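You operate a simulated robot arm through the tools that you are given. There is no shell and no other tool.

The job below is to be done with a simulated robot arm. You get a single attempt, and the scene is never put back.

Task
Pile some things up. At the end: the pink tea tin (marked "Jasmine") from the bare end of the dark worktop is on the clear end of the black cabinet top, with the brown paint tin (marked "ENAMEL") from there on top of it and the cream bulb carton on top of that; the grey battery from the bare end of the dark worktop is on the clear end of the black cabinet top; whatever was shut is shut again. Leave all else as you found it, and nothing knocked over. Set down upright: tea tin, grey battery.
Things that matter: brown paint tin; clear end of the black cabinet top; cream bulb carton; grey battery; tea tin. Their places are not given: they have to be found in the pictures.

Only the result counts: the job must be done as asked and must still hold three seconds after the hand-in. Knocking over, shifting, dropping, spilling or breaking anything else fails it.

Robot
A 7-joint arm with a two-finger parallel gripper, fixed in place. Base frame: the origin is at the foot of the arm, x ahead of it, y to its left, z up. Readings come in cm, rad, newtons and seconds.
Its first joint turns from -2.601 to 2.601 rad. Payload 3.43 kg.
Tool frame: the origin (TCP) lies between the finger pads and is the grasp point; the fingertips stand 3 cm ahead of it; z points along the fingers, y is the line along which they close. Largest opening 9.4 cm; finger width 2.8, thickness 1; the body of the gripper, 5 by 9.6 cm, starts 5.5 cm behind the TCP.
Orientation is that of the tool frame in the base frame, as a unit quaternion [w, x, y, z]. With the fingers straight down and closing along the base's y, the tool's x points along the base's -x, its y along +y and its z along -z.

Tools
- The arm moves only by the tool nudge_tool. Its argument "commands" is a list of rows, each a list of 7 numbers: the turn, a rotation vector about the tool's x, y, z in rad, then the shift along the tool's x, y, z in cm, then the opening in per cent of the stroke, from 0 (shut) to 100 (fully open). In form: [[ax, ay, az, tx, ty, tz, grip], ...]. A call has 1 to 20 rows; each row shifts and turns the commanded pose from where the row before left it, along the tool's axes as they then stand. Each row takes 0.2 s and may step no farther than 5 cm and 0.15 rad from the row before; otherwise, or with a gripper value out of range, the whole call is refused. A pose out of reach is approached as far as the arm can. The call stops where the force on the tool passes 40 N (or 10 N more than at its start, if that is more) or the arm is blocked; 0.2 s more then pass. The fingers move at their own pace (about 4.5 cm/s each) and stop on an object; they squeeze with about 24 N. The grip force told is the motor's: it shows also when the fingers shut on nothing. Time passes only in rows, and 0.2 s behind the last, so rows that do not move let the fingers close. It gives the time, the measured TCP pose, the force on the tool (base axes), the opening and the grip force at its end, in the units of the frame above (readings bear some noise), with the torque about the TCP (base axes, N m) and any sound that the robot's microphone picked up.
- Cameras (640 x 400 px; columns grow to the right, rows downward): "scene" is fixed at [4.96, -64.55, 167.63]; the picture's right is [0.03, -1.00, 0.00], its down [-0.74, -0.02, -0.67] and it looks along [0.67, 0.02, -0.74] (base axes); focal length 327 px, centre (320, 200). "wrist" rides on the gripper at [7.6, 1.4, -10.3] in the tool frame; the picture's right is [-0.18, 0.98, 0.00], its down [-0.75, -0.14, -0.64] and it looks along [-0.63, -0.12, 0.77] (tool axes); focal length 243 px, centre (320, 200).
- snapshot(camera): a new picture of that camera. The clock stands still meanwhile.
- pixel_to_xyz(camera, pixels): for up to 12 pixels [column, row] of the newest picture of that camera ("zoom" is the newest enlarged one), the place [x, y, z] in the base frame of the surface seen there, good to about 0.2 cm, but the place of the scene camera against the robot may be out by one fixed shift of up to 1.8 cm in any direction. The clock stands still meanwhile.
- zoom(camera, box): a new picture of the part [left, top, right, bottom] of that camera's present view, enlarged. The clock stands still meanwhile.
- job_done(): hands the job in; it is judged then, once.

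Leave the gripper open and the arm clear of the work at the hand-in unless told otherwise.

The tools are called as a command line: name --pt "numbers of a row" for each row, then --argument value for the rest, lists and objects as JSON in quotes. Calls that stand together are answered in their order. nudge_tool: Moves the arm, as the interface text tells. Its arguments: {"type":"object","properties":{"commands":{"type":"array","items":{"type":"array","items":{"type":"number"}}}},"required":["commands"]} The other tools are called the same way: snapshot (camera) takes a picture; pixel_to_xyz (camera, pixels) gives the place of the surface under pixels of a picture; zoom (camera, box) takes an enlarged picture of a part of a camera's view; job_done () hands the job in.

At the start:

```text
time: 0.0
tool_pos: [77.75, -60.88, 125.0]
tool_rot: [0.002, 0.0, 1.0, 0.0]
contact_force: [-0.1, -0.7, 0.4]
wrist_torque: [-0.03, 0.01, 0.02]
grip_width: 9.42
grasp_force: 0.1
```

scene: 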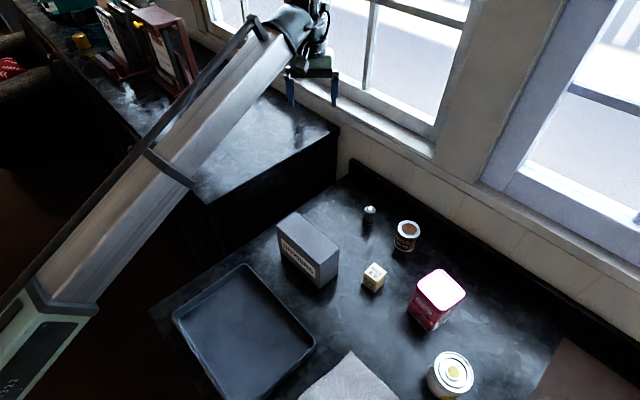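
wrist: 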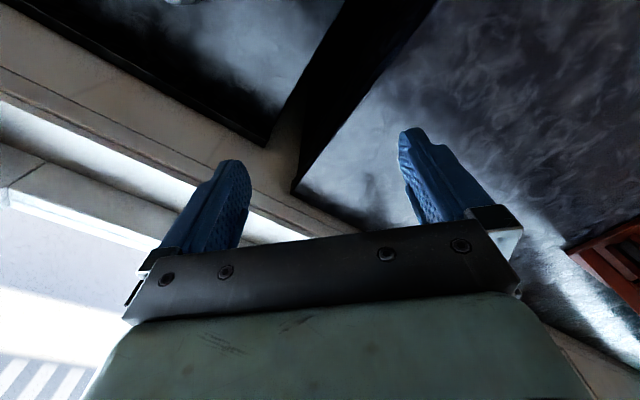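

I start by looking closely at the scene: the worktop on the right-lower part with tins, a carton and a battery, and the black cabinet top at upper-left (around pixel 260,150).

zoom --camera "scene" --box '[260, 180, 500, 330]'

zoom --camera "scene" --box '[60, 0, 360, 200]'

```text
2.67 times, centred on (380, 255) of scene
```

zoom: 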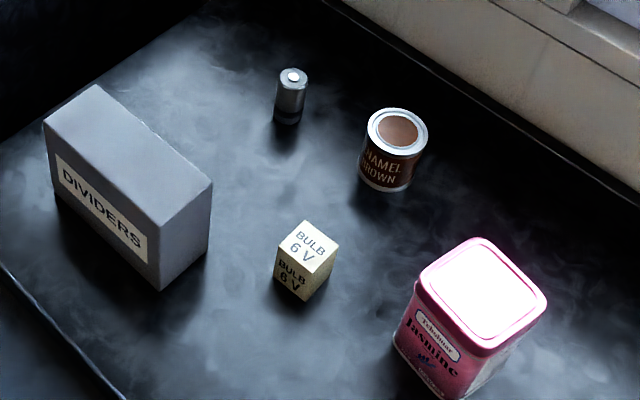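

```text
2.00 times, centred on (210, 100) of scene
```

zoom: 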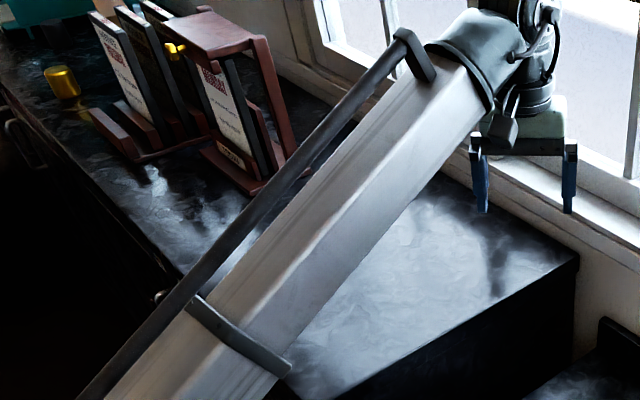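

The objects are visible: divider box (grey), battery (~369,213), brown ENAMEL tin (~407,235), BULB carton (~374,277), Jasmine tin (~438,298), another white tin (~450,373). Now I read their places with the scene camera.

snapshot --camera "scene"

pixel_to_xyz --camera "scene" --pixels '[[369, 208], [408, 229], [376, 269], [440, 288], [450, 373], [330, 300], [390, 260], [300, 130], [250, 180], [335, 128], [205, 200], [300, 230]]'

zoom --camera "scene" --box '[340, 190, 440, 252]'

```text
taken
```

scene: 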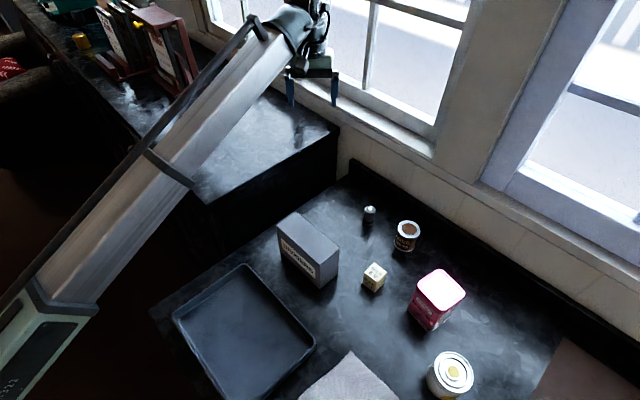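

```text
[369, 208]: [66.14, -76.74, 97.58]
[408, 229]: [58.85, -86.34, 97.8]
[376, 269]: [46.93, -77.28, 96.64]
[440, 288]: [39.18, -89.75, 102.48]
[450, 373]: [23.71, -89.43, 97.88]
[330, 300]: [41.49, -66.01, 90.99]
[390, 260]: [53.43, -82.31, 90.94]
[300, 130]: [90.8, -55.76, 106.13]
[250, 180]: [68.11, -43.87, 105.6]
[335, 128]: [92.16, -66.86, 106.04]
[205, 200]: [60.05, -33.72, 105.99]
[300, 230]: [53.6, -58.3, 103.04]
```

```text
6.40 times, centred on (390, 221) of scene
```

zoom: 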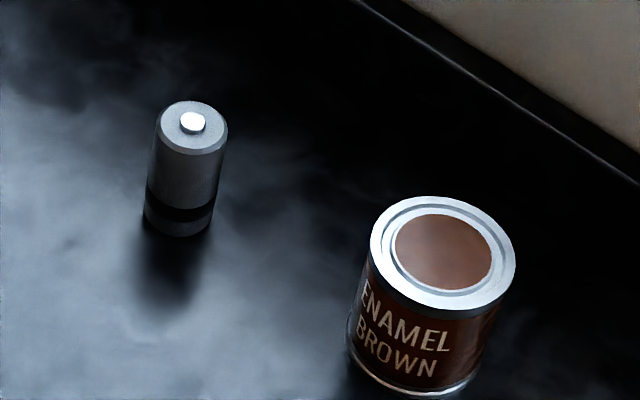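

Scene readings: worktop z≈91, cabinet top z≈106; objects all 90–104 cm from the base axis. The arm is at (77.8,-60.9,125). I next move, high up, to about (40,-72,122) over the worktop to look with the wrist camera, which is not affected by the scene-camera shift.

nudge_tool --pt "0 0 0 3.775 -1.11 0.3 100" --pt "0 0 0 3.775 -1.11 0.3 100" --pt "0 0 0 3.775 -1.11 0.3 100" --pt "0 0 0 3.775 -1.11 0.3 100" --pt "0 0 0 3.775 -1.11 0.3 100" --pt "0 0 0 3.775 -1.11 0.3 100" --pt "0 0 0 3.775 -1.11 0.3 100" --pt "0 0 0 3.775 -1.11 0.3 100" --pt "0 0 0 3.775 -1.11 0.3 100" --pt "0 0 0 3.775 -1.11 0.3 100" --pt "0 0 0 0 0 0 100"

```text
time: 2.4
tool_pos: [40.76, -72.87, 119.41]
tool_rot: [0.004, -0.001, 1.0, -0.006]
contact_force: [-0.9, 0.3, 0.3]
wrist_torque: [-0.02, -0.05, -0.02]
grip_width: 9.36
grasp_force: 0.0
out of reach, approached as far as the arm can: row 3, 4, 5, 6, 7
```

The arm reached (40.8,-72.9,119.4), with some rows out of reach on the way. I look with both cameras now.

snapshot --camera "wrist"

snapshot --camera "scene"

```text
taken
```

wrist: 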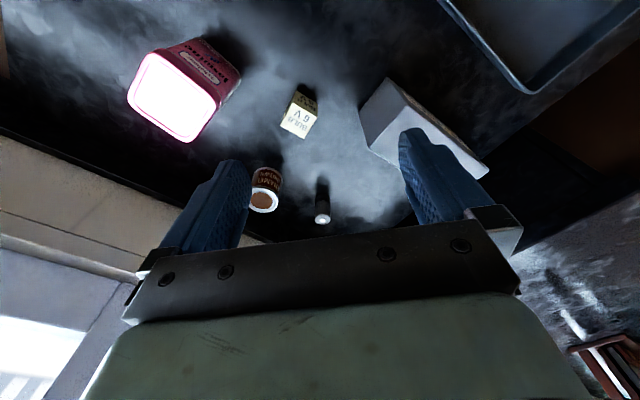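

```text
taken
```

scene: 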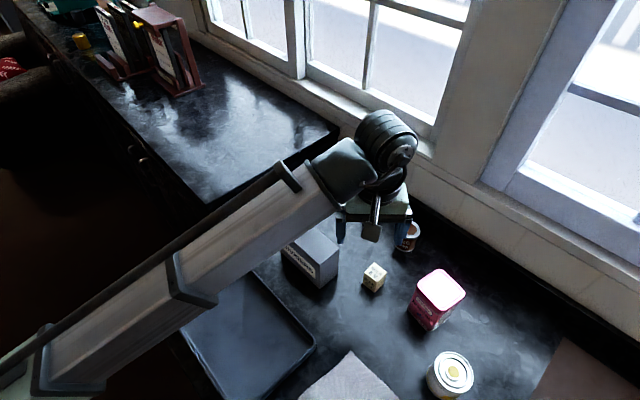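

Objects are visible in the wrist view: tea tin top (~172,98), bulb carton (~300,115), paint tin (~264,195), battery (~322,218), dividers box (~400,130). I zoom in to pick exact points.

zoom --camera "wrist" --box '[100, 20, 340, 170]'

pixel_to_xyz --camera "zoom" --pixels '[[133, 87], [72, 212], [227, 323], [306, 243], [190, 215], [518, 234], [490, 280], [545, 305], [575, 255], [530, 270], [480, 350], [350, 110]]'

zoom --camera "wrist" --box '[230, 145, 358, 225]'

```text
2.67 times, centred on (220, 95) of wrist
```

zoom: 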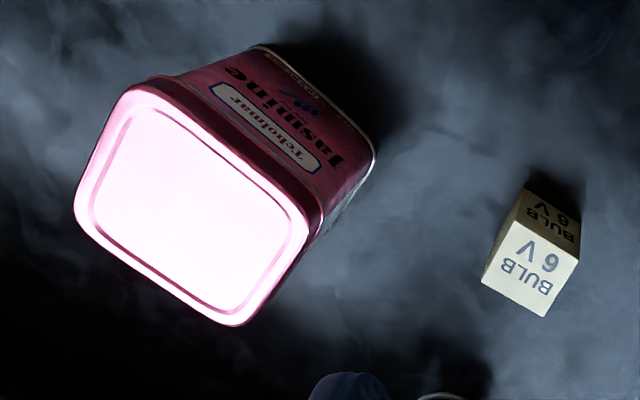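

```text
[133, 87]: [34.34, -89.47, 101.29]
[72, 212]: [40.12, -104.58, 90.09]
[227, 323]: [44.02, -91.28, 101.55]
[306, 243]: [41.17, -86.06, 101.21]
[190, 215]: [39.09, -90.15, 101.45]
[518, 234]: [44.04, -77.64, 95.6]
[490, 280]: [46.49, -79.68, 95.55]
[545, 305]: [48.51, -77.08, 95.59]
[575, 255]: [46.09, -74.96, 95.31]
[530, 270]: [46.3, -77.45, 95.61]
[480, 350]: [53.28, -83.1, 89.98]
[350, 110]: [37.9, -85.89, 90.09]
```

```text
5.00 times, centred on (294, 185) of wrist
```

zoom: 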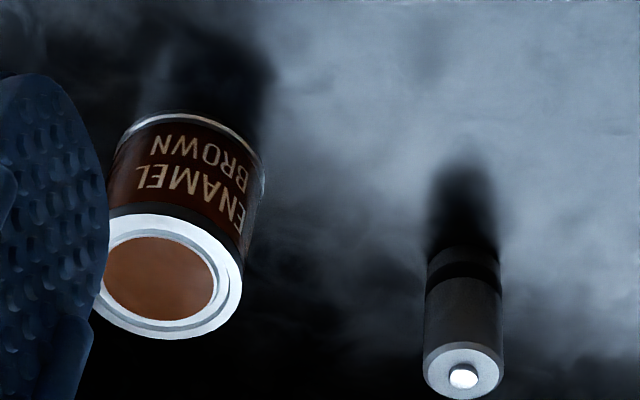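

Worktop is z≈90.05 by the wrist camera; tea tin top ≈101.45; carton top ≈95.6 with centre near (46.3,-77.3). Now I read the paint tin and battery in the last zoom.

pixel_to_xyz --camera "zoom" --pixels '[[160, 278], [235, 250], [238, 300], [170, 333], [112, 310], [140, 217], [463, 377], [463, 350], [430, 370], [498, 370], [462, 310], [440, 200]]'

zoom --camera "wrist" --box '[340, 0, 640, 190]'

```text
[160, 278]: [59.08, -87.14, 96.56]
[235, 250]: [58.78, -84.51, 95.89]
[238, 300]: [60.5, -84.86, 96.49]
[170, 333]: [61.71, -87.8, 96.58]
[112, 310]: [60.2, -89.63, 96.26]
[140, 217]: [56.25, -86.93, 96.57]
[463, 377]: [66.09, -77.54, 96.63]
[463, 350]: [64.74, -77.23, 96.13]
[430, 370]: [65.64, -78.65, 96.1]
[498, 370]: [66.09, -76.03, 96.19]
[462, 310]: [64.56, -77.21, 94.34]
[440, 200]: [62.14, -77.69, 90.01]
```

```text
2.11 times, centred on (490, 95) of wrist
```

zoom: 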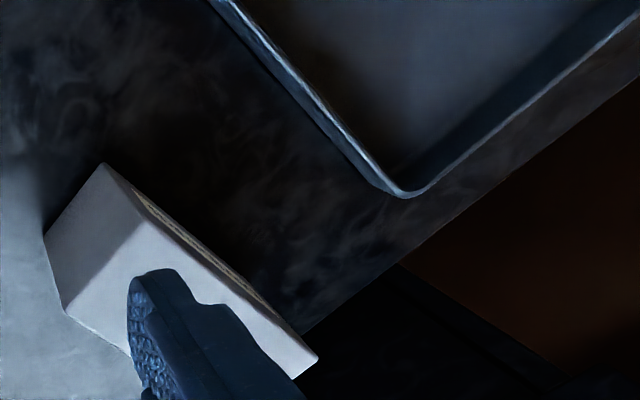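

Readings: paint tin top centre ≈(59.0,-87.1,96.6), battery ≈(65.9,-77.5,96.2), tea tin ≈(39.2,-90.3,101.45) with its long side at about 26° in base x-y. I turn the tool about its axis by about +1.1 rad so the fingers close tangentially (tool x pointing back to the base) while staying high, then look again.

nudge_tool --pt "0 0 0.1385 0 0 0 100" --pt "0 0 0.1385 0 0 0 100" --pt "0 0 0.1385 0 0 0 100" --pt "0 0 0.1385 0 0 0 100" --pt "0 0 0.1385 0 0 0 100" --pt "0 0 0.1385 0 0 0 100" --pt "0 0 0.1385 0 0 0 100" --pt "0 0 0.1385 0 0 0 100" --pt "0 0 0 0 0 0 100"

snapshot --camera "wrist"

snapshot --camera "scene"

```text
time: 3.4
tool_pos: [40.8, -73.23, 119.49]
tool_rot: [0.008, 0.25, 0.968, -0.009]
contact_force: [-0.1, 0.1, -1.1]
wrist_torque: [0.04, -0.12, 0.13]
grip_width: 9.41
grasp_force: 0.1
stopped in row 4: the force on the tool passed its limit at 54 N (the readings are from after the stop); the commanded pose is now the measured one
```

```text
taken
```

wrist: 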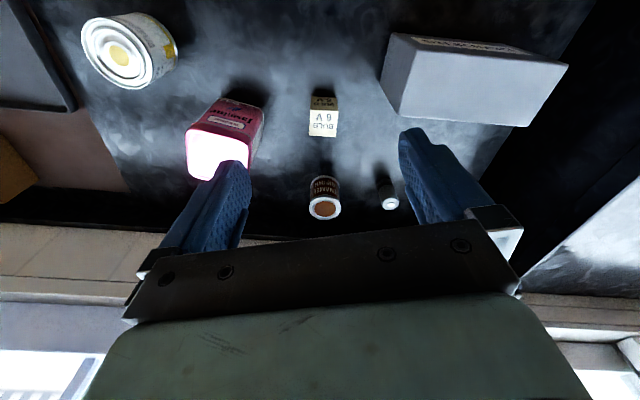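

```text
taken
```

scene: 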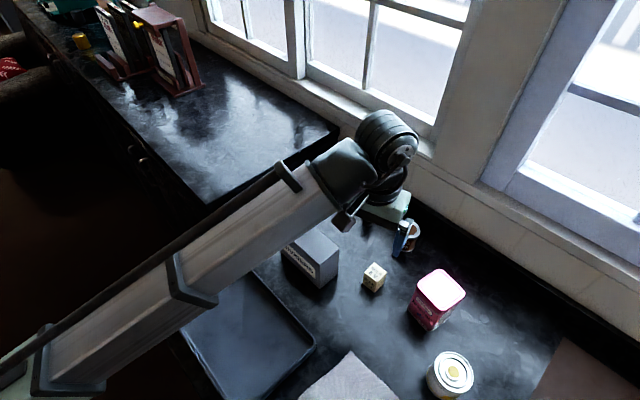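

The turn stopped at about 0.5 rad because of a brief force spike (now ~1 N, nothing touching in either picture). I continue the turn more gently, with small steps.

nudge_tool --pt "0 0 0.05 0 0 0 100" --pt "0 0 0.05 0 0 0 100" --pt "0 0 0.05 0 0 0 100" --pt "0 0 0.05 0 0 0 100" --pt "0 0 0.05 0 0 0 100" --pt "0 0 0.05 0 0 0 100" --pt "0 0 0 0 0 0 100"

```text
time: 3.9
tool_pos: [40.85, -73.26, 119.47]
tool_rot: [0.01, 0.284, 0.959, -0.01]
contact_force: [2.9, -0.8, -3.9]
wrist_torque: [-0.1, 0.17, -0.14]
grip_width: 9.39
grasp_force: 0.0
stopped in row 2: the force on the tool passed its limit at 47 N (the readings are from after the stop); the commanded pose is now the measured one
```

Another spike (47 N) after a small turn. I look closely at the gripper for anything it might be touching.

zoom --camera "scene" --box '[280, 90, 480, 215]'

zoom --camera "scene" --box '[300, 160, 460, 260]'

pixel_to_xyz --camera "scene" --pixels '[[385, 135], [400, 150], [345, 165], [390, 210], [345, 218], [400, 235], [310, 200], [200, 260], [425, 160], [430, 200]]'

```text
3.20 times, centred on (380, 152) of scene
```

zoom: 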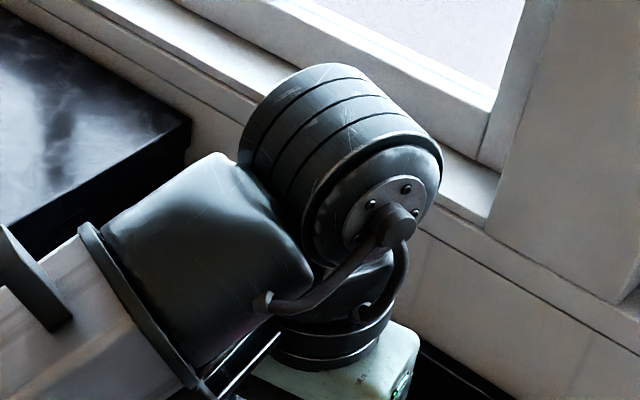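

```text
4.00 times, centred on (380, 210) of scene
```

zoom: 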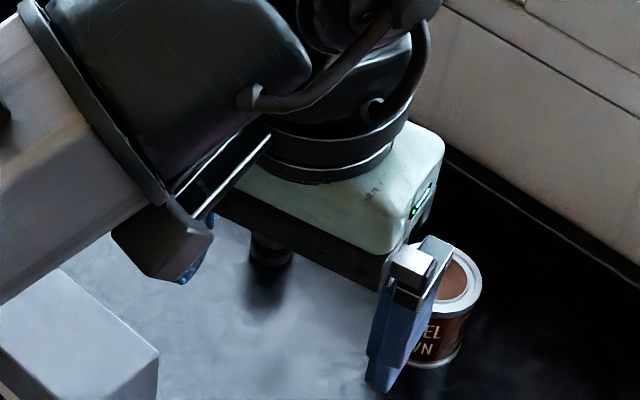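

```text
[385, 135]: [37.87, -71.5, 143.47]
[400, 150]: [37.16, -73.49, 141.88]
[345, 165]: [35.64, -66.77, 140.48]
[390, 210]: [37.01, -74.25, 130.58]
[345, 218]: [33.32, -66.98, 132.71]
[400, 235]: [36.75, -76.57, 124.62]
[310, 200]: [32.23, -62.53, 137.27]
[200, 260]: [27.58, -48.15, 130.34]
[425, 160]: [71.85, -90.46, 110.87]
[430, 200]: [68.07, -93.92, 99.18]
```

The dark wrist-camera housing (around pixel 345,218) has come against the underside of the forearm: that is the source of the spikes. So the camera must not point inward under the forearm; I turn the other way, so the camera comes to the outside.

nudge_tool --pt "0 0 -0.1 0 0 0 100" --pt "0 0 -0.12 0 0 0 100" --pt "0 0 -0.12 0 0 0 100" --pt "0 0 -0.12 0 0 0 100" --pt "0 0 -0.12 0 0 0 100" --pt "0 0 -0.12 0 0 0 100" --pt "0 0 -0.12 0 0 0 100" --pt "0 0 -0.12 0 0 0 100" --pt "0 0 -0.12 0 0 0 100" --pt "0 0 -0.12 0 0 0 100" --pt "0 0 0 0 0 0 100"

```text
time: 6.3
tool_pos: [40.76, -73.26, 119.55]
tool_rot: [0.004, -0.299, 0.954, -0.015]
contact_force: [-0.8, -0.1, 0.3]
wrist_torque: [0.02, 0.0, 0.01]
grip_width: 9.41
grasp_force: 0.1
```

That went without contact. I continue turning the same way by about 1.43 rad so the fingers close along the tea tin's long direction, camera outside.

nudge_tool --pt "0 0 -0.119 0 0 0 100" --pt "0 0 -0.119 0 0 0 100" --pt "0 0 -0.119 0 0 0 100" --pt "0 0 -0.119 0 0 0 100" --pt "0 0 -0.119 0 0 0 100" --pt "0 0 -0.119 0 0 0 100" --pt "0 0 -0.119 0 0 0 100" --pt "0 0 -0.119 0 0 0 100" --pt "0 0 -0.119 0 0 0 100" --pt "0 0 -0.119 0 0 0 100" --pt "0 0 -0.119 0 0 0 100" --pt "0 0 -0.119 0 0 0 100" --pt "0 0 0 0 0 0 100"

snapshot --camera "wrist"

snapshot --camera "scene"

```text
time: 9.1
tool_pos: [41.57, -72.83, 119.49]
tool_rot: [0.004, 0.815, -0.58, 0.014]
contact_force: [0.1, 0.0, 0.0]
wrist_torque: [0.0, 0.02, -0.04]
grip_width: 9.4
grasp_force: 0.1
out of reach, approached as far as the arm can: row 11, 12
```

```text
taken
```

wrist: 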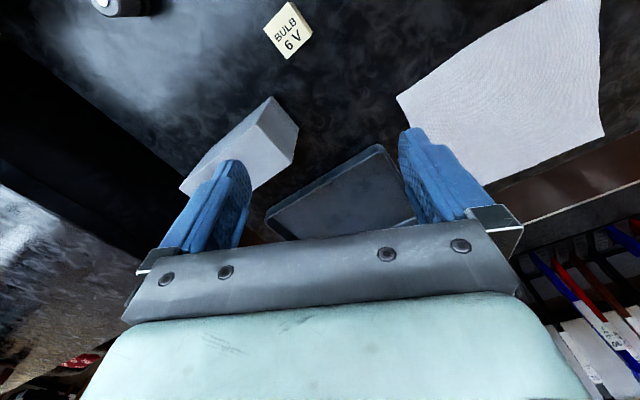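

```text
taken
```

scene: 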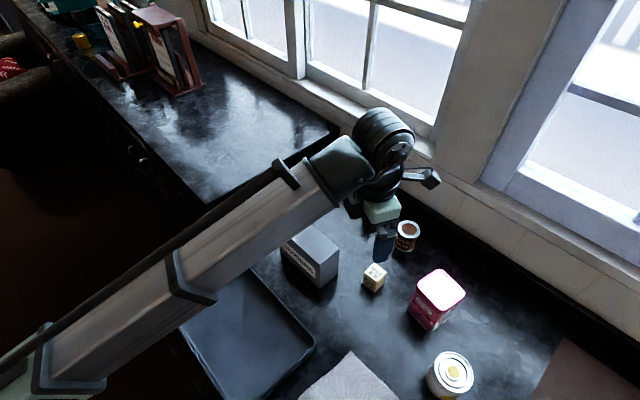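

Rows 11–12 hit a joint limit at tool-x azimuth ≈289°. For the tea tin I will instead try closing across its short side (tool-x azimuth ≈208.6°), straight down. I turn back by 1.405 rad.

nudge_tool --pt "0 0 0.117 0 0 0 100" --pt "0 0 0.117 0 0 0 100" --pt "0 0 0.117 0 0 0 100" --pt "0 0 0.117 0 0 0 100" --pt "0 0 0.117 0 0 0 100" --pt "0 0 0.117 0 0 0 100" --pt "0 0 0.117 0 0 0 100" --pt "0 0 0.117 0 0 0 100" --pt "0 0 0.117 0 0 0 100" --pt "0 0 0.117 0 0 0 100" --pt "0 0 0.117 0 0 0 100" --pt "0 0 0.117 0 0 0 100" --pt "0 0 0 0 0 0 100"

snapshot --camera "wrist"

pixel_to_xyz --camera "scene" --pixels '[[40, 360], [110, 320], [170, 280], [250, 225], [320, 175], [370, 125], [20, 380], [60, 370], [340, 145], [200, 180], [150, 100], [330, 130]]'

```text
time: 11.9
tool_pos: [41.61, -72.83, 119.47]
tool_rot: [0.006, -0.247, 0.969, -0.013]
contact_force: [-0.2, 0.1, -0.7]
wrist_torque: [0.02, 0.03, 0.02]
grip_width: 9.41
grasp_force: 0.0
```

```text
taken
```

wrist: 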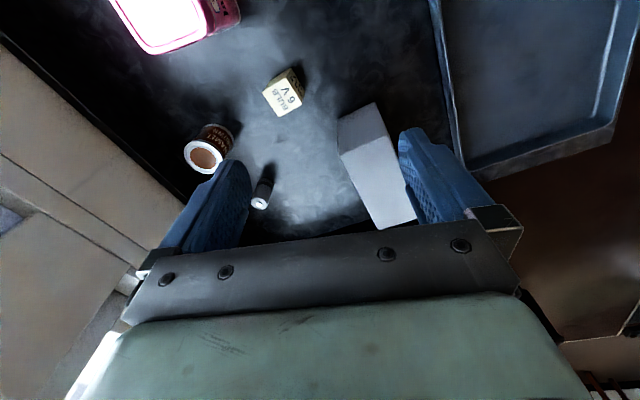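

```text
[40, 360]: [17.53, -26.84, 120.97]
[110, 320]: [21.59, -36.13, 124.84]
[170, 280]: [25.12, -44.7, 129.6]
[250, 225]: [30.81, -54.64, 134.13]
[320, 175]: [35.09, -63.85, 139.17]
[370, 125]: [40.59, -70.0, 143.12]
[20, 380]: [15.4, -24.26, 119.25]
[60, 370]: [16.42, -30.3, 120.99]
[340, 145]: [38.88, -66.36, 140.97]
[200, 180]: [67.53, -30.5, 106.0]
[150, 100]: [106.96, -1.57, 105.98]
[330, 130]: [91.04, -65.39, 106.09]
```

The tool leans by about 0.028 rad, which I correct; then I move toward a spot above the tea tin, (39.2,-90.3,116), which also tests the reach.

nudge_tool --pt "-0.028 0.005 0 0 0 0 100" --pt "0 0 0 1.748 -2.37 0.583 100" --pt "0 0 0 1.748 -2.37 0.583 100" --pt "0 0 0 1.748 -2.37 0.583 100" --pt "0 0 0 1.748 -2.37 0.583 100" --pt "0 0 0 1.748 -2.37 0.583 100" --pt "0 0 0 1.748 -2.37 0.583 100" --pt "0 0 0 0 0 0 100"

snapshot --camera "wrist"

snapshot --camera "scene"

```text
time: 13.7
tool_pos: [39.25, -90.21, 115.93]
tool_rot: [-0.001, -0.248, 0.969, -0.002]
contact_force: [-0.3, 0.2, -0.7]
wrist_torque: [0.0, 0.01, 0.0]
grip_width: 9.4
grasp_force: 0.2
```

```text
taken
```

wrist: 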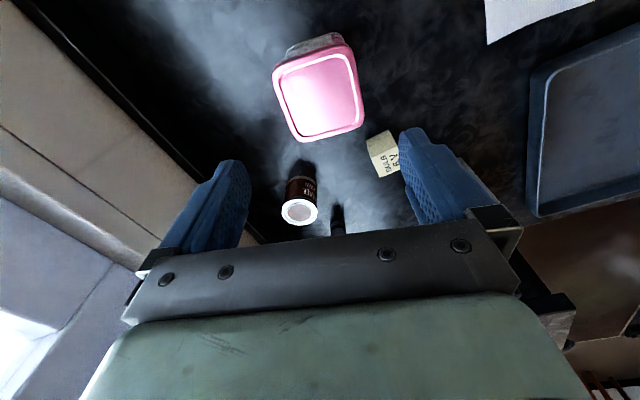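

```text
taken
```

scene: 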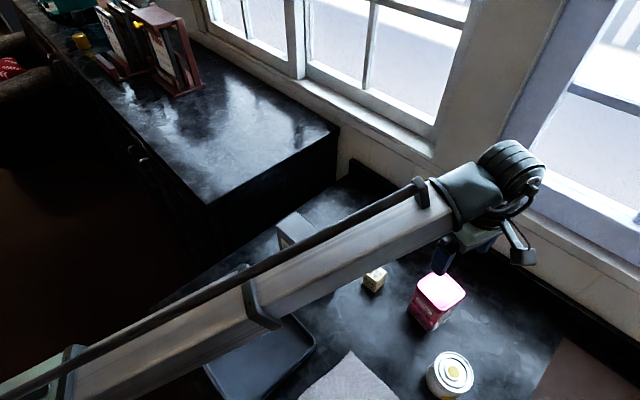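

The pose over the tea tin is reached, with the tool upright. I zoom on the tin to measure its outline.

zoom --camera "wrist" --box '[248, 20, 392, 110]'

zoom --camera "wrist" --box '[248, 60, 392, 150]'

pixel_to_xyz --camera "wrist" --pixels '[[275, 72], [279, 95], [290, 128], [300, 140], [330, 137], [358, 126], [363, 110], [357, 70], [348, 47], [315, 52], [285, 62], [318, 92]]'

```text
4.44 times, centred on (320, 65) of wrist
```

zoom: 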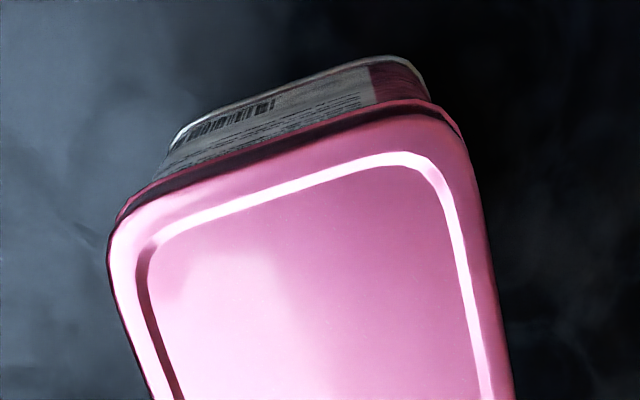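

```text
4.44 times, centred on (320, 105) of wrist
```

zoom: 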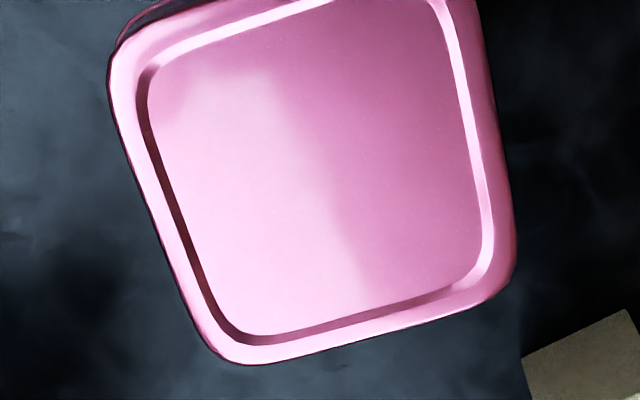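

```text
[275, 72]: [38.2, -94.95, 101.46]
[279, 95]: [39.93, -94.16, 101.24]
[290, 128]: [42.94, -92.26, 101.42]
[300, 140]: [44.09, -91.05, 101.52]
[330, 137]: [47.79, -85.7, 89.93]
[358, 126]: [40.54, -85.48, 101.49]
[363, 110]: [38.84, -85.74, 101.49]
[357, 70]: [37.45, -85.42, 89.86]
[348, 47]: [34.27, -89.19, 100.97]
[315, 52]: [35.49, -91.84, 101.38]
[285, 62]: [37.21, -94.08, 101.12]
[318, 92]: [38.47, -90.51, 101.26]
```

I read points along the tin's edges in the latest zoom.

pixel_to_xyz --camera "zoom" --pixels '[[113, 90], [145, 195], [195, 325], [260, 359], [350, 338], [460, 307], [512, 240], [498, 130], [485, 30], [215, 345], [500, 290], [118, 60]]'

zoom --camera "wrist" --box '[248, 20, 392, 110]'

pixel_to_xyz --camera "zoom" --pixels '[[140, 200], [250, 150], [350, 120], [430, 118], [462, 170], [480, 270], [500, 370], [115, 250], [130, 320], [300, 100], [200, 150], [390, 75]]'

```text
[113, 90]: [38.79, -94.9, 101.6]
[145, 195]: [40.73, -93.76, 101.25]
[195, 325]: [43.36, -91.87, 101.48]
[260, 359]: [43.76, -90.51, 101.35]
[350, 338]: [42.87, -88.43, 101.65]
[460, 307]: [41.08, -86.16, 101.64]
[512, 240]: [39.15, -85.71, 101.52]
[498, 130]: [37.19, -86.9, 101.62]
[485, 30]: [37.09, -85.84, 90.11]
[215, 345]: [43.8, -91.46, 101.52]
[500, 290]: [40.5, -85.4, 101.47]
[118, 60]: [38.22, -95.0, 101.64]
```

```text
4.44 times, centred on (320, 65) of wrist
```

zoom: 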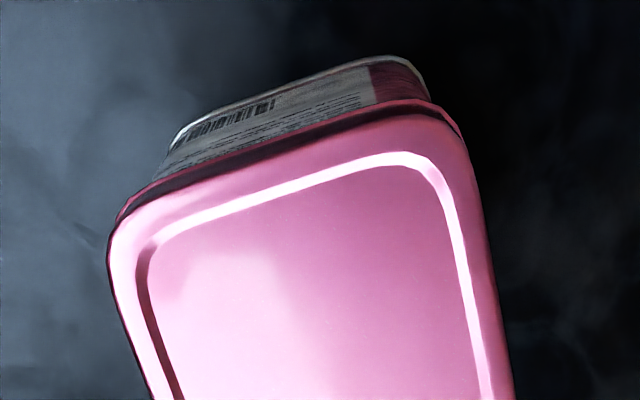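

```text
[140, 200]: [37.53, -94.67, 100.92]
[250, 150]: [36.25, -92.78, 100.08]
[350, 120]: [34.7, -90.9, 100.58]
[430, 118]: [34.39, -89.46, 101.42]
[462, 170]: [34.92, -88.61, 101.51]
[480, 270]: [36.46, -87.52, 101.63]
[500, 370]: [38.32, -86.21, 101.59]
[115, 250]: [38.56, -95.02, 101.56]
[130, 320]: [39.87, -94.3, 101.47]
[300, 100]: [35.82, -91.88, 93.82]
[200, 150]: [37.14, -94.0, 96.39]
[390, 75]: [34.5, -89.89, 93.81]
```

The tin measures about 7.6 × 8.0 cm, centre (39.17,-90.14), sides at 34.7°/124.7°, top z≈101.5. I turn by −0.105 rad so the fingers close across the 7.6 cm side, centre, and lower to z≈106 (fingertips 1.5 cm above the tin).

nudge_tool --pt "0 0 -0.105 0 0 0 100" --pt "0 0 0 0.03 0.1 2.0 100" --pt "0 0 0 0 0 2.6 100" --pt "0 0 0 0 0 2.6 100" --pt "0 0 0 0 0 2.7 100" --pt "0 0 0 0 0 0 100"

snapshot --camera "wrist"

```text
time: 15.1
tool_pos: [39.07, -90.17, 106.03]
tool_rot: [-0.001, -0.298, 0.955, -0.001]
contact_force: [-0.5, 0.0, -0.5]
wrist_torque: [0.0, 0.02, 0.0]
grip_width: 9.41
grasp_force: 0.0
```

```text
taken
```

wrist: 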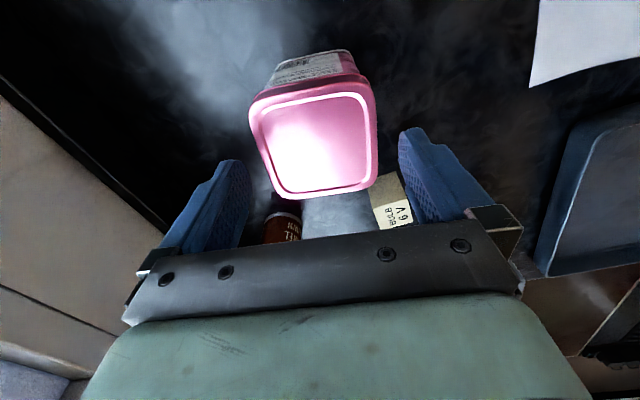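

Close view of the tin (top at 248–377, 75–198). I check its edges again from here before going down.

zoom --camera "wrist" --box '[230, 70, 390, 210]'

pixel_to_xyz --camera "wrist" --pixels '[[252, 120], [257, 140], [265, 170], [372, 100], [374, 130], [375, 160], [300, 196], [330, 193], [355, 188], [275, 97], [310, 88], [345, 79]]'

```text
2.86 times, centred on (310, 140) of wrist
```

zoom: 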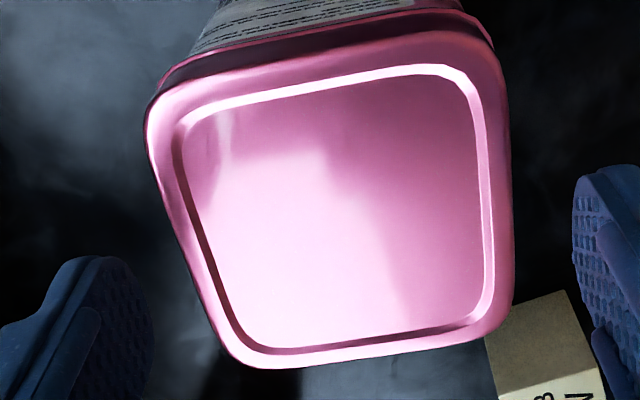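

```text
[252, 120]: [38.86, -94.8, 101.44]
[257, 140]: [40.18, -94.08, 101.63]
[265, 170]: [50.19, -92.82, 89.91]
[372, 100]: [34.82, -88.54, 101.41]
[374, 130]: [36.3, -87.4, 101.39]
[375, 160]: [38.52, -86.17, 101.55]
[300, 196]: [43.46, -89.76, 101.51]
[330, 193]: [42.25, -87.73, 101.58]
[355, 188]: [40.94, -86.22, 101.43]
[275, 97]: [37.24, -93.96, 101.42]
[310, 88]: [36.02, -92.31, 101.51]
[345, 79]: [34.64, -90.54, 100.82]
```

Edges confirm: the TCP is centred within 0.15 cm and aligned. I lower 8 cm to z≈98 with the fingers open.

nudge_tool --pt "0 0 0 0 0 1.5 100" --pt "0 0 0 0 0 1.5 100" --pt "0 0 0 0 0 1.5 100" --pt "0 0 0 0 0 1.5 100" --pt "0 0 0 0 0 1.0 100" --pt "0 0 0 0 0 1.0 100" --pt "0 0 0 0 0 0 100"

snapshot --camera "wrist"

```text
time: 16.7
tool_pos: [39.03, -90.46, 98.09]
tool_rot: [0.0, -0.298, 0.955, -0.001]
contact_force: [-0.2, 0.8, -0.1]
wrist_torque: [-0.01, 0.02, 0.04]
grip_width: 9.4
grasp_force: 0.1
```

```text
taken
```

wrist: 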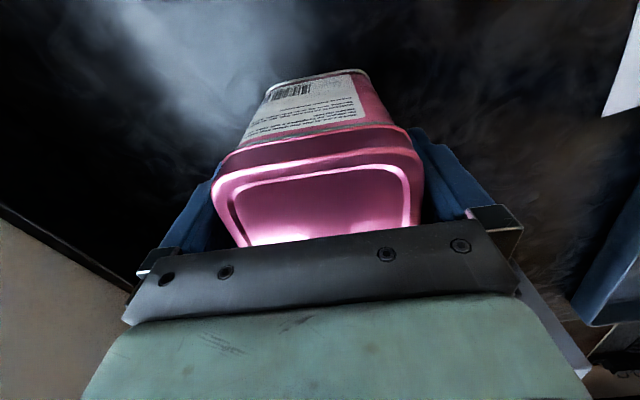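

Down at z=98.1 without contact, the tin between the fingers. I close the grip.

nudge_tool --pt "0 0 0 0 0 0 0" --pt "0 0 0 0 0 0 0" --pt "0 0 0 0 0 0 0" --pt "0 0 0 0 0 0 0"

```text
time: 17.7
tool_pos: [39.03, -90.52, 98.05]
tool_rot: [-0.001, -0.298, 0.955, -0.001]
contact_force: [-1.9, 0.9, -0.3]
wrist_torque: [0.03, 0.03, -0.01]
grip_width: 8.61
grasp_force: 24.4
```

The fingers stopped at 8.61 cm with 24 N, a bit wider than I measured. I look before lifting.

snapshot --camera "wrist"

zoom --camera "scene" --box '[380, 200, 540, 340]'

```text
taken
```

wrist: 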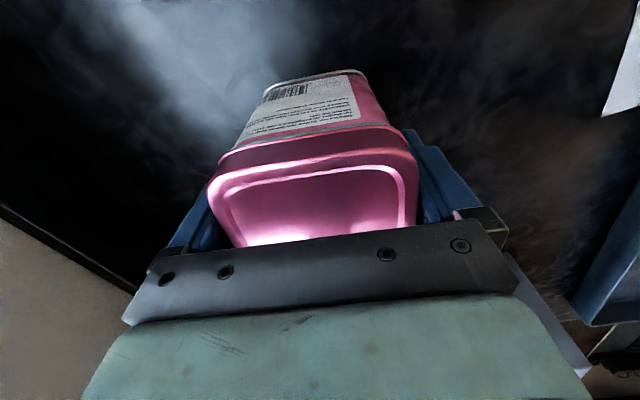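

```text
2.86 times, centred on (460, 270) of scene
```

zoom: 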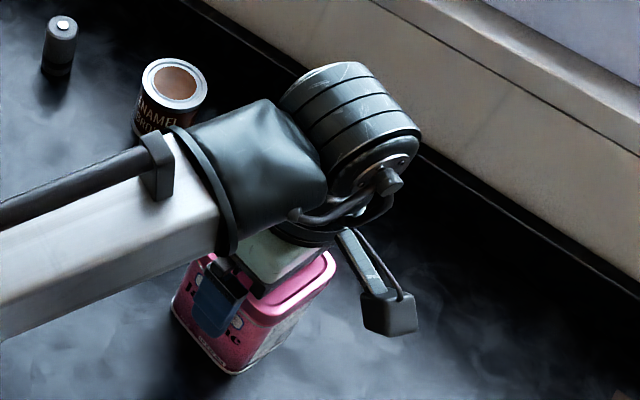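

The fingers look seated on the tin. I lift gently by 3 cm and check the grip.

nudge_tool --pt "0 0 0 0 0 -0.5 0" --pt "0 0 0 0 0 -1 0" --pt "0 0 0 0 0 -1.5 0" --pt "0 0 0 0 0 0 0"

snapshot --camera "wrist"

zoom --camera "scene" --box '[380, 200, 540, 340]'

```text
time: 18.7
tool_pos: [39.09, -90.23, 101.06]
tool_rot: [0.0, -0.298, 0.955, -0.001]
contact_force: [0.2, 0.4, -2.7]
wrist_torque: [0.02, 0.03, 0.02]
grip_width: 8.62
grasp_force: 24.2
```

```text
taken
```

wrist: 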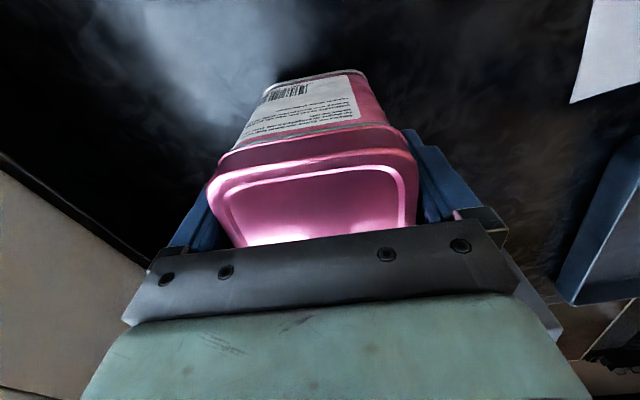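

```text
2.86 times, centred on (460, 270) of scene
```

zoom: 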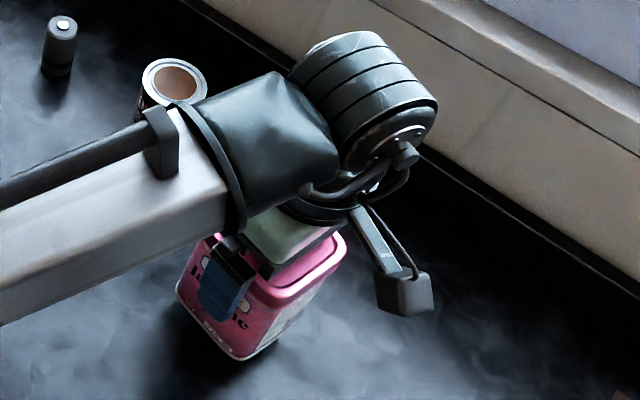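

The tin is held (weight ≈2.5 N) and hangs straight. I lift it to z≈122, then look at the cabinet top for its edges and the racks.

nudge_tool --pt "0 0 0 0 0 -3 0" --pt "0 0 0 0 0 -3.5 0" --pt "0 0 0 0 0 -3.5 0" --pt "0 0 0 0 0 -3.5 0" --pt "0 0 0 0 0 -3.5 0" --pt "0 0 0 0 0 -4 0" --pt "0 0 0 0 0 0 0"

snapshot --camera "scene"

pixel_to_xyz --camera "scene" --pixels '[[336, 129], [270, 165], [212, 201], [190, 180], [150, 130], [200, 92], [180, 96], [165, 88], [120, 80], [230, 60], [290, 95], [240, 135]]'

```text
time: 20.3
tool_pos: [38.94, -90.32, 122.05]
tool_rot: [-0.001, -0.298, 0.954, -0.001]
contact_force: [0.0, -0.2, -2.8]
wrist_torque: [-0.02, 0.04, 0.0]
grip_width: 8.62
grasp_force: 24.1
```

```text
taken
```

scene: 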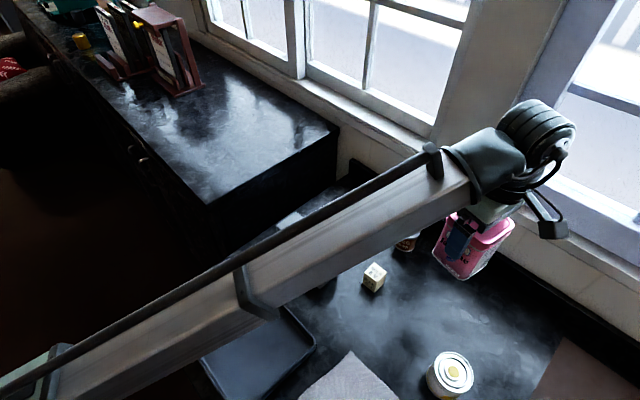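

```text
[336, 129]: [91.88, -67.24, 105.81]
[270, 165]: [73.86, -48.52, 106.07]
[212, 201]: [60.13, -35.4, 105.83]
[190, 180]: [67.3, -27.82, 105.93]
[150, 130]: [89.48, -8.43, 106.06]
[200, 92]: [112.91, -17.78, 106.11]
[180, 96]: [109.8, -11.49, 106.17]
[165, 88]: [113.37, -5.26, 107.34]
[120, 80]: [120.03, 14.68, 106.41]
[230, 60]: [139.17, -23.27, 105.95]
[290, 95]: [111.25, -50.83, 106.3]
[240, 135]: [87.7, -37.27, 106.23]
```

Cabinet top: end edge runs along x+y≈24.5, front edge through about (60,-35); the racks start beyond (108,-12). I'll put the stack at about (76,-34). First I turn the tool by −0.744 rad in place at height 122.

nudge_tool --pt "0 0 -0.0744 0 0 0 0" --pt "0 0 -0.0744 0 0 0 0" --pt "0 0 -0.0744 0 0 0 0" --pt "0 0 -0.0744 0 0 0 0" --pt "0 0 -0.0744 0 0 0 0" --pt "0 0 -0.0744 0 0 0 0" --pt "0 0 -0.0744 0 0 0 0" --pt "0 0 -0.0744 0 0 0 0" --pt "0 0 -0.0744 0 0 0 0" --pt "0 0 -0.0744 0 0 0 0" --pt "0 0 0 0 0 0 0"

```text
time: 22.7
tool_pos: [39.31, -90.28, 122.1]
tool_rot: [-0.001, -0.626, 0.78, -0.001]
contact_force: [1.6, -0.2, -2.9]
wrist_torque: [0.0, 0.0, 0.0]
grip_width: 8.63
grasp_force: 24.7
```

Tool-x azimuth is now ≈257.5°. I carry the tin at height 122 over to (76,-34), its bottom at about z=114.

nudge_tool --pt "0 0 0 -2.5 -0.94 0 0" --pt "0 0 0 -3.93 -1.478 0 0" --pt "0 0 0 -3.93 -1.478 0 0" --pt "0 0 0 -3.93 -1.478 0 0" --pt "0 0 0 -3.93 -1.478 0 0" --pt "0 0 0 -3.93 -1.478 0 0" --pt "0 0 0 -3.93 -1.478 0 0" --pt "0 0 0 -3.93 -1.478 0 0" --pt "0 0 0 -3.93 -1.478 0 0" --pt "0 0 0 -3.93 -1.478 0 0" --pt "0 0 0 -3.93 -1.478 0 0" --pt "0 0 0 -3.93 -1.478 0 0" --pt "0 0 0 -3.93 -1.478 0 0" --pt "0 0 0 -3.93 -1.478 0 0" --pt "0 0 0 -3.93 -1.478 0 0" --pt "0 0 0 -3.93 -1.478 0 0" --pt "0 0 0 -1.43 -0.535 0 0" --pt "0 0 0 0 0 0 0" --pt "0 0 0 0 0 0 0"

snapshot --camera "scene"

snapshot --camera "wrist"

```text
time: 26.7
tool_pos: [77.06, -35.33, 118.49]
tool_rot: [0.0, -0.624, 0.781, -0.005]
contact_force: [0.2, 0.3, -3.6]
wrist_torque: [0.0, -0.01, -0.02]
grip_width: 8.62
grasp_force: 24.0
out of reach, approached as far as the arm can: row 6, 7, 8, 9, 11, 12
```

```text
taken
```

scene: 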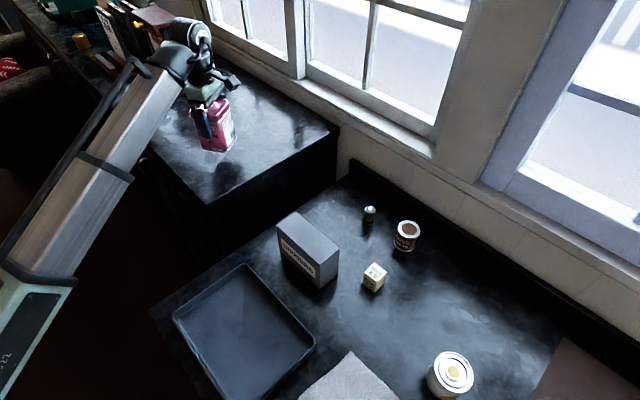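

```text
taken
```

wrist: 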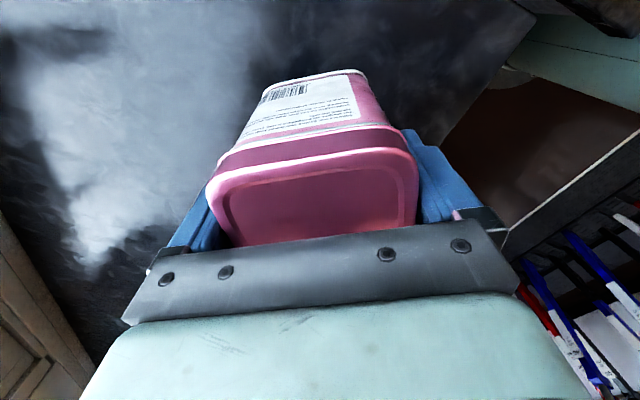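

At r≈85 the arm cannot hold z=122 with the tool vertical (it sank to 118.5). I will place the stack a little further out, at (82,-42), where there is more height. I straighten the small lean and move there.

nudge_tool --pt "-0.0077 -0.0065 0 0 0 0 0" --pt "0 0 0 1.8 -2.1 0 0" --pt "0 0 0 1.8 -2.1 0 0" --pt "0 0 0 1.81 -2.09 0 0" --pt "0 0 0 0 0 0 0" --pt "0 0 0 0 0 0 0"

snapshot --camera "scene"

```text
time: 28.1
tool_pos: [81.89, -42.14, 118.64]
tool_rot: [-0.002, -0.624, 0.782, 0.005]
contact_force: [-0.7, 0.2, -3.1]
wrist_torque: [-0.03, 0.01, 0.02]
grip_width: 8.62
grasp_force: 23.9
```

```text
taken
```

scene: 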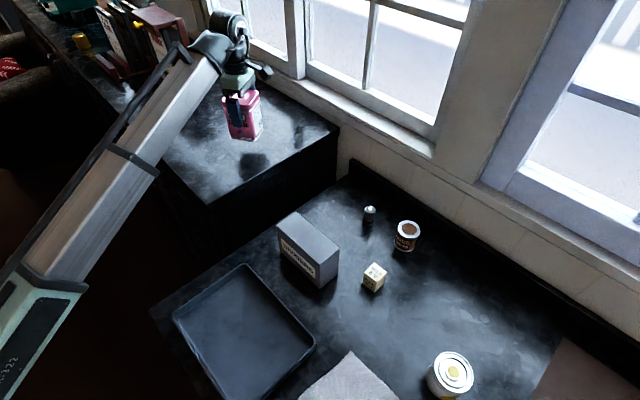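

Above (81.9,-42.1). I check the cabinet top's height with the wrist camera before lowering.

snapshot --camera "wrist"

pixel_to_xyz --camera "wrist" --pixels '[[100, 60], [200, 40], [150, 120], [60, 150], [320, 30], [420, 60], [300, 70], [260, 100], [370, 72]]'

```text
taken
```

wrist: 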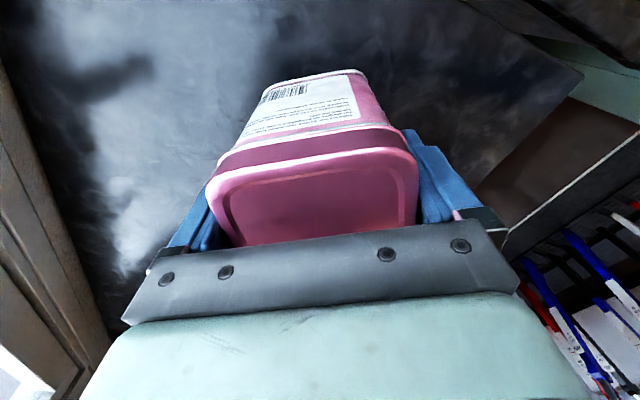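

```text
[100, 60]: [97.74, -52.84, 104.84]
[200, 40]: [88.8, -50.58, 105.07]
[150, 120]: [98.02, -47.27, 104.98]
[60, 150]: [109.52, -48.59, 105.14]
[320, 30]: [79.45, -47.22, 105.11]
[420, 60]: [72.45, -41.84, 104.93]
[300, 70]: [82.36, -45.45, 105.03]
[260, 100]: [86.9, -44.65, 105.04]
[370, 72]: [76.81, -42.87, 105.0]
```

Cabinet top is z=105.0; the tin's bottom is 8.05 below the TCP, so contact is at TCP ≈113.05. I lower to about 113.4, then check.

nudge_tool --pt "0 0 0 0 0 1.5 0" --pt "0 0 0 0 0 1.5 0" --pt "0 0 0 0 0 1.2 0" --pt "0 0 0 0 0 0.7 0" --pt "0 0 0 0 0 0.3 0" --pt "0 0 0 0 0 0 0"

```text
time: 29.5
tool_pos: [82.0, -42.09, 113.25]
tool_rot: [-0.001, -0.625, 0.781, 0.005]
contact_force: [-0.2, 0.4, -0.7]
wrist_torque: [-0.03, 0.0, 0.02]
grip_width: 8.61
grasp_force: 23.9
```

Force along z eased from −3 to −0.7 N: the tin is just about touching. I lower by another 0.2 cm in small steps.

nudge_tool --pt "0 0 0 0 0 0.1 0" --pt "0 0 0 0 0 0.1 0" --pt "0 0 0 0 0 0 0"

```text
time: 30.3
tool_pos: [82.01, -42.09, 113.12]
tool_rot: [0.0, -0.624, 0.782, 0.004]
contact_force: [3.2, 0.1, 15.7]
wrist_torque: [-0.6, -0.16, 0.03]
grip_width: 8.6
grasp_force: 24.0
```

Firm contact (15.7 N up). I open the fingers and then rise straight up.

nudge_tool --pt "0 0 0 0 0 0 100" --pt "0 0 0 0 0 0 100" --pt "0 0 0 0 0 0 100"

snapshot --camera "wrist"

```text
time: 31.1
tool_pos: [81.94, -41.99, 113.07]
tool_rot: [-0.001, -0.625, 0.781, 0.005]
contact_force: [-0.4, -0.2, 0.9]
wrist_torque: [0.01, 0.01, 0.04]
grip_width: 9.42
grasp_force: 0.0
```

```text
taken
```

wrist: 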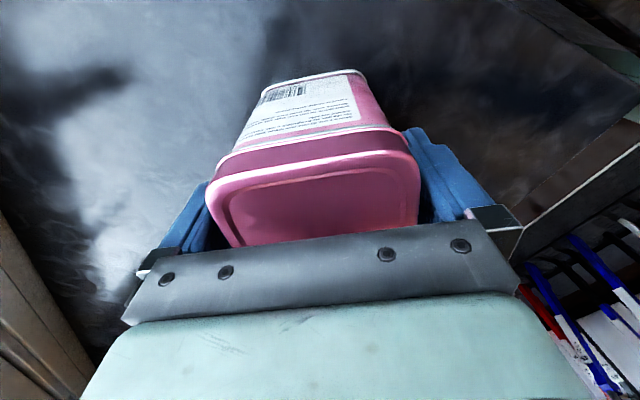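

Released; the tin stands. I rise straight up 8 cm in steps, watching force.

nudge_tool --pt "0 0 0 0 0 -1 100" --pt "0 0 0 0 0 -1.5 100" --pt "0 0 0 0 0 -1.5 100" --pt "0 0 0 0 0 -1.5 100" --pt "0 0 0 0 0 -1.5 100" --pt "0 0 0 0 0 -1 100" --pt "0 0 0 0 0 0 100"

snapshot --camera "wrist"

snapshot --camera "scene"

```text
time: 32.7
tool_pos: [82.04, -42.22, 121.18]
tool_rot: [0.0, -0.625, 0.781, 0.001]
contact_force: [0.1, 0.0, -0.7]
wrist_torque: [0.01, -0.02, -0.06]
grip_width: 9.39
grasp_force: 0.1
```

```text
taken
```

wrist: 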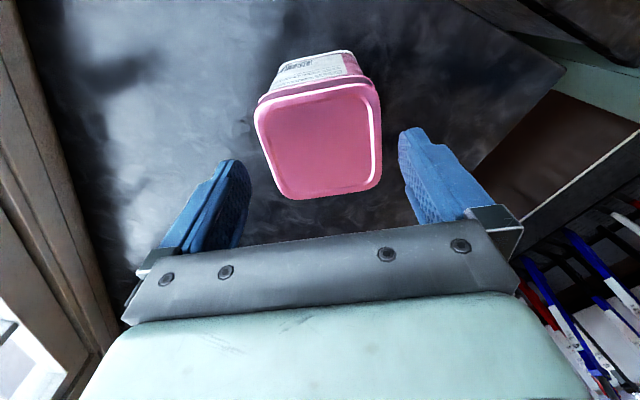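

```text
taken
```

scene: 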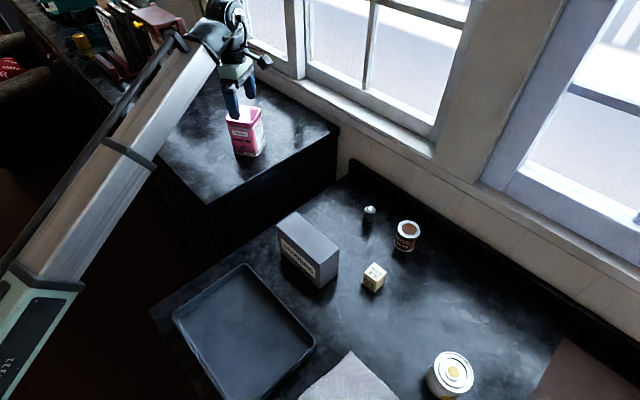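

The tea tin stands upright on the cabinet. I measure its top for the later stacking.

pixel_to_xyz --camera "wrist" --pixels '[[258, 118], [264, 150], [271, 180], [377, 100], [379, 130], [380, 160], [300, 196], [330, 192], [355, 187], [290, 98], [320, 90], [350, 85]]'

```text
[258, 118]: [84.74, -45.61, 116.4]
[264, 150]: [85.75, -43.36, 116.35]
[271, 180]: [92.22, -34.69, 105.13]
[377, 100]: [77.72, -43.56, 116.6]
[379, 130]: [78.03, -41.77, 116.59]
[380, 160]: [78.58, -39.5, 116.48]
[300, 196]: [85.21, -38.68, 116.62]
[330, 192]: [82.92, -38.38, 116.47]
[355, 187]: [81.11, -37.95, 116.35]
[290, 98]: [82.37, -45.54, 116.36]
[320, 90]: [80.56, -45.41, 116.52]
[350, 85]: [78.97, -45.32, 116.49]
```

The tin's top centre is ≈(82.0,-41.9,116.5). Next is the battery. I check the dividers box and the wall edge near it in the scene picture.

pixel_to_xyz --camera "scene" --pixels '[[280, 223], [299, 214], [336, 250], [313, 264], [308, 240], [370, 180], [400, 195], [440, 215], [380, 190], [430, 222], [460, 240], [350, 175]]'

zoom --camera "scene" --box '[260, 160, 500, 310]'

```text
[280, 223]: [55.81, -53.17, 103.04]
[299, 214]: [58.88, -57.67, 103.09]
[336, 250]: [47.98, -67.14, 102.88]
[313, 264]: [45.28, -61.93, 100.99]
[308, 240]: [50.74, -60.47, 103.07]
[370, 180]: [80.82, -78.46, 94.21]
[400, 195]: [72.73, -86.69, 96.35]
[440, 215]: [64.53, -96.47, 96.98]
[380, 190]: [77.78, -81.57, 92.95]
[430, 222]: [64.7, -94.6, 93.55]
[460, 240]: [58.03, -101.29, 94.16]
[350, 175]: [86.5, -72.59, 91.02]
```

```text
2.67 times, centred on (380, 235) of scene
```

zoom: 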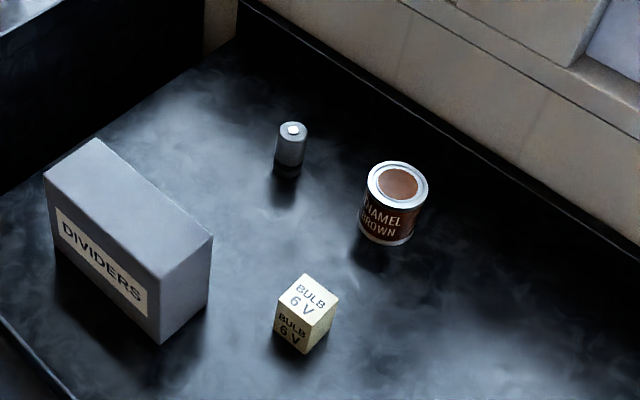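

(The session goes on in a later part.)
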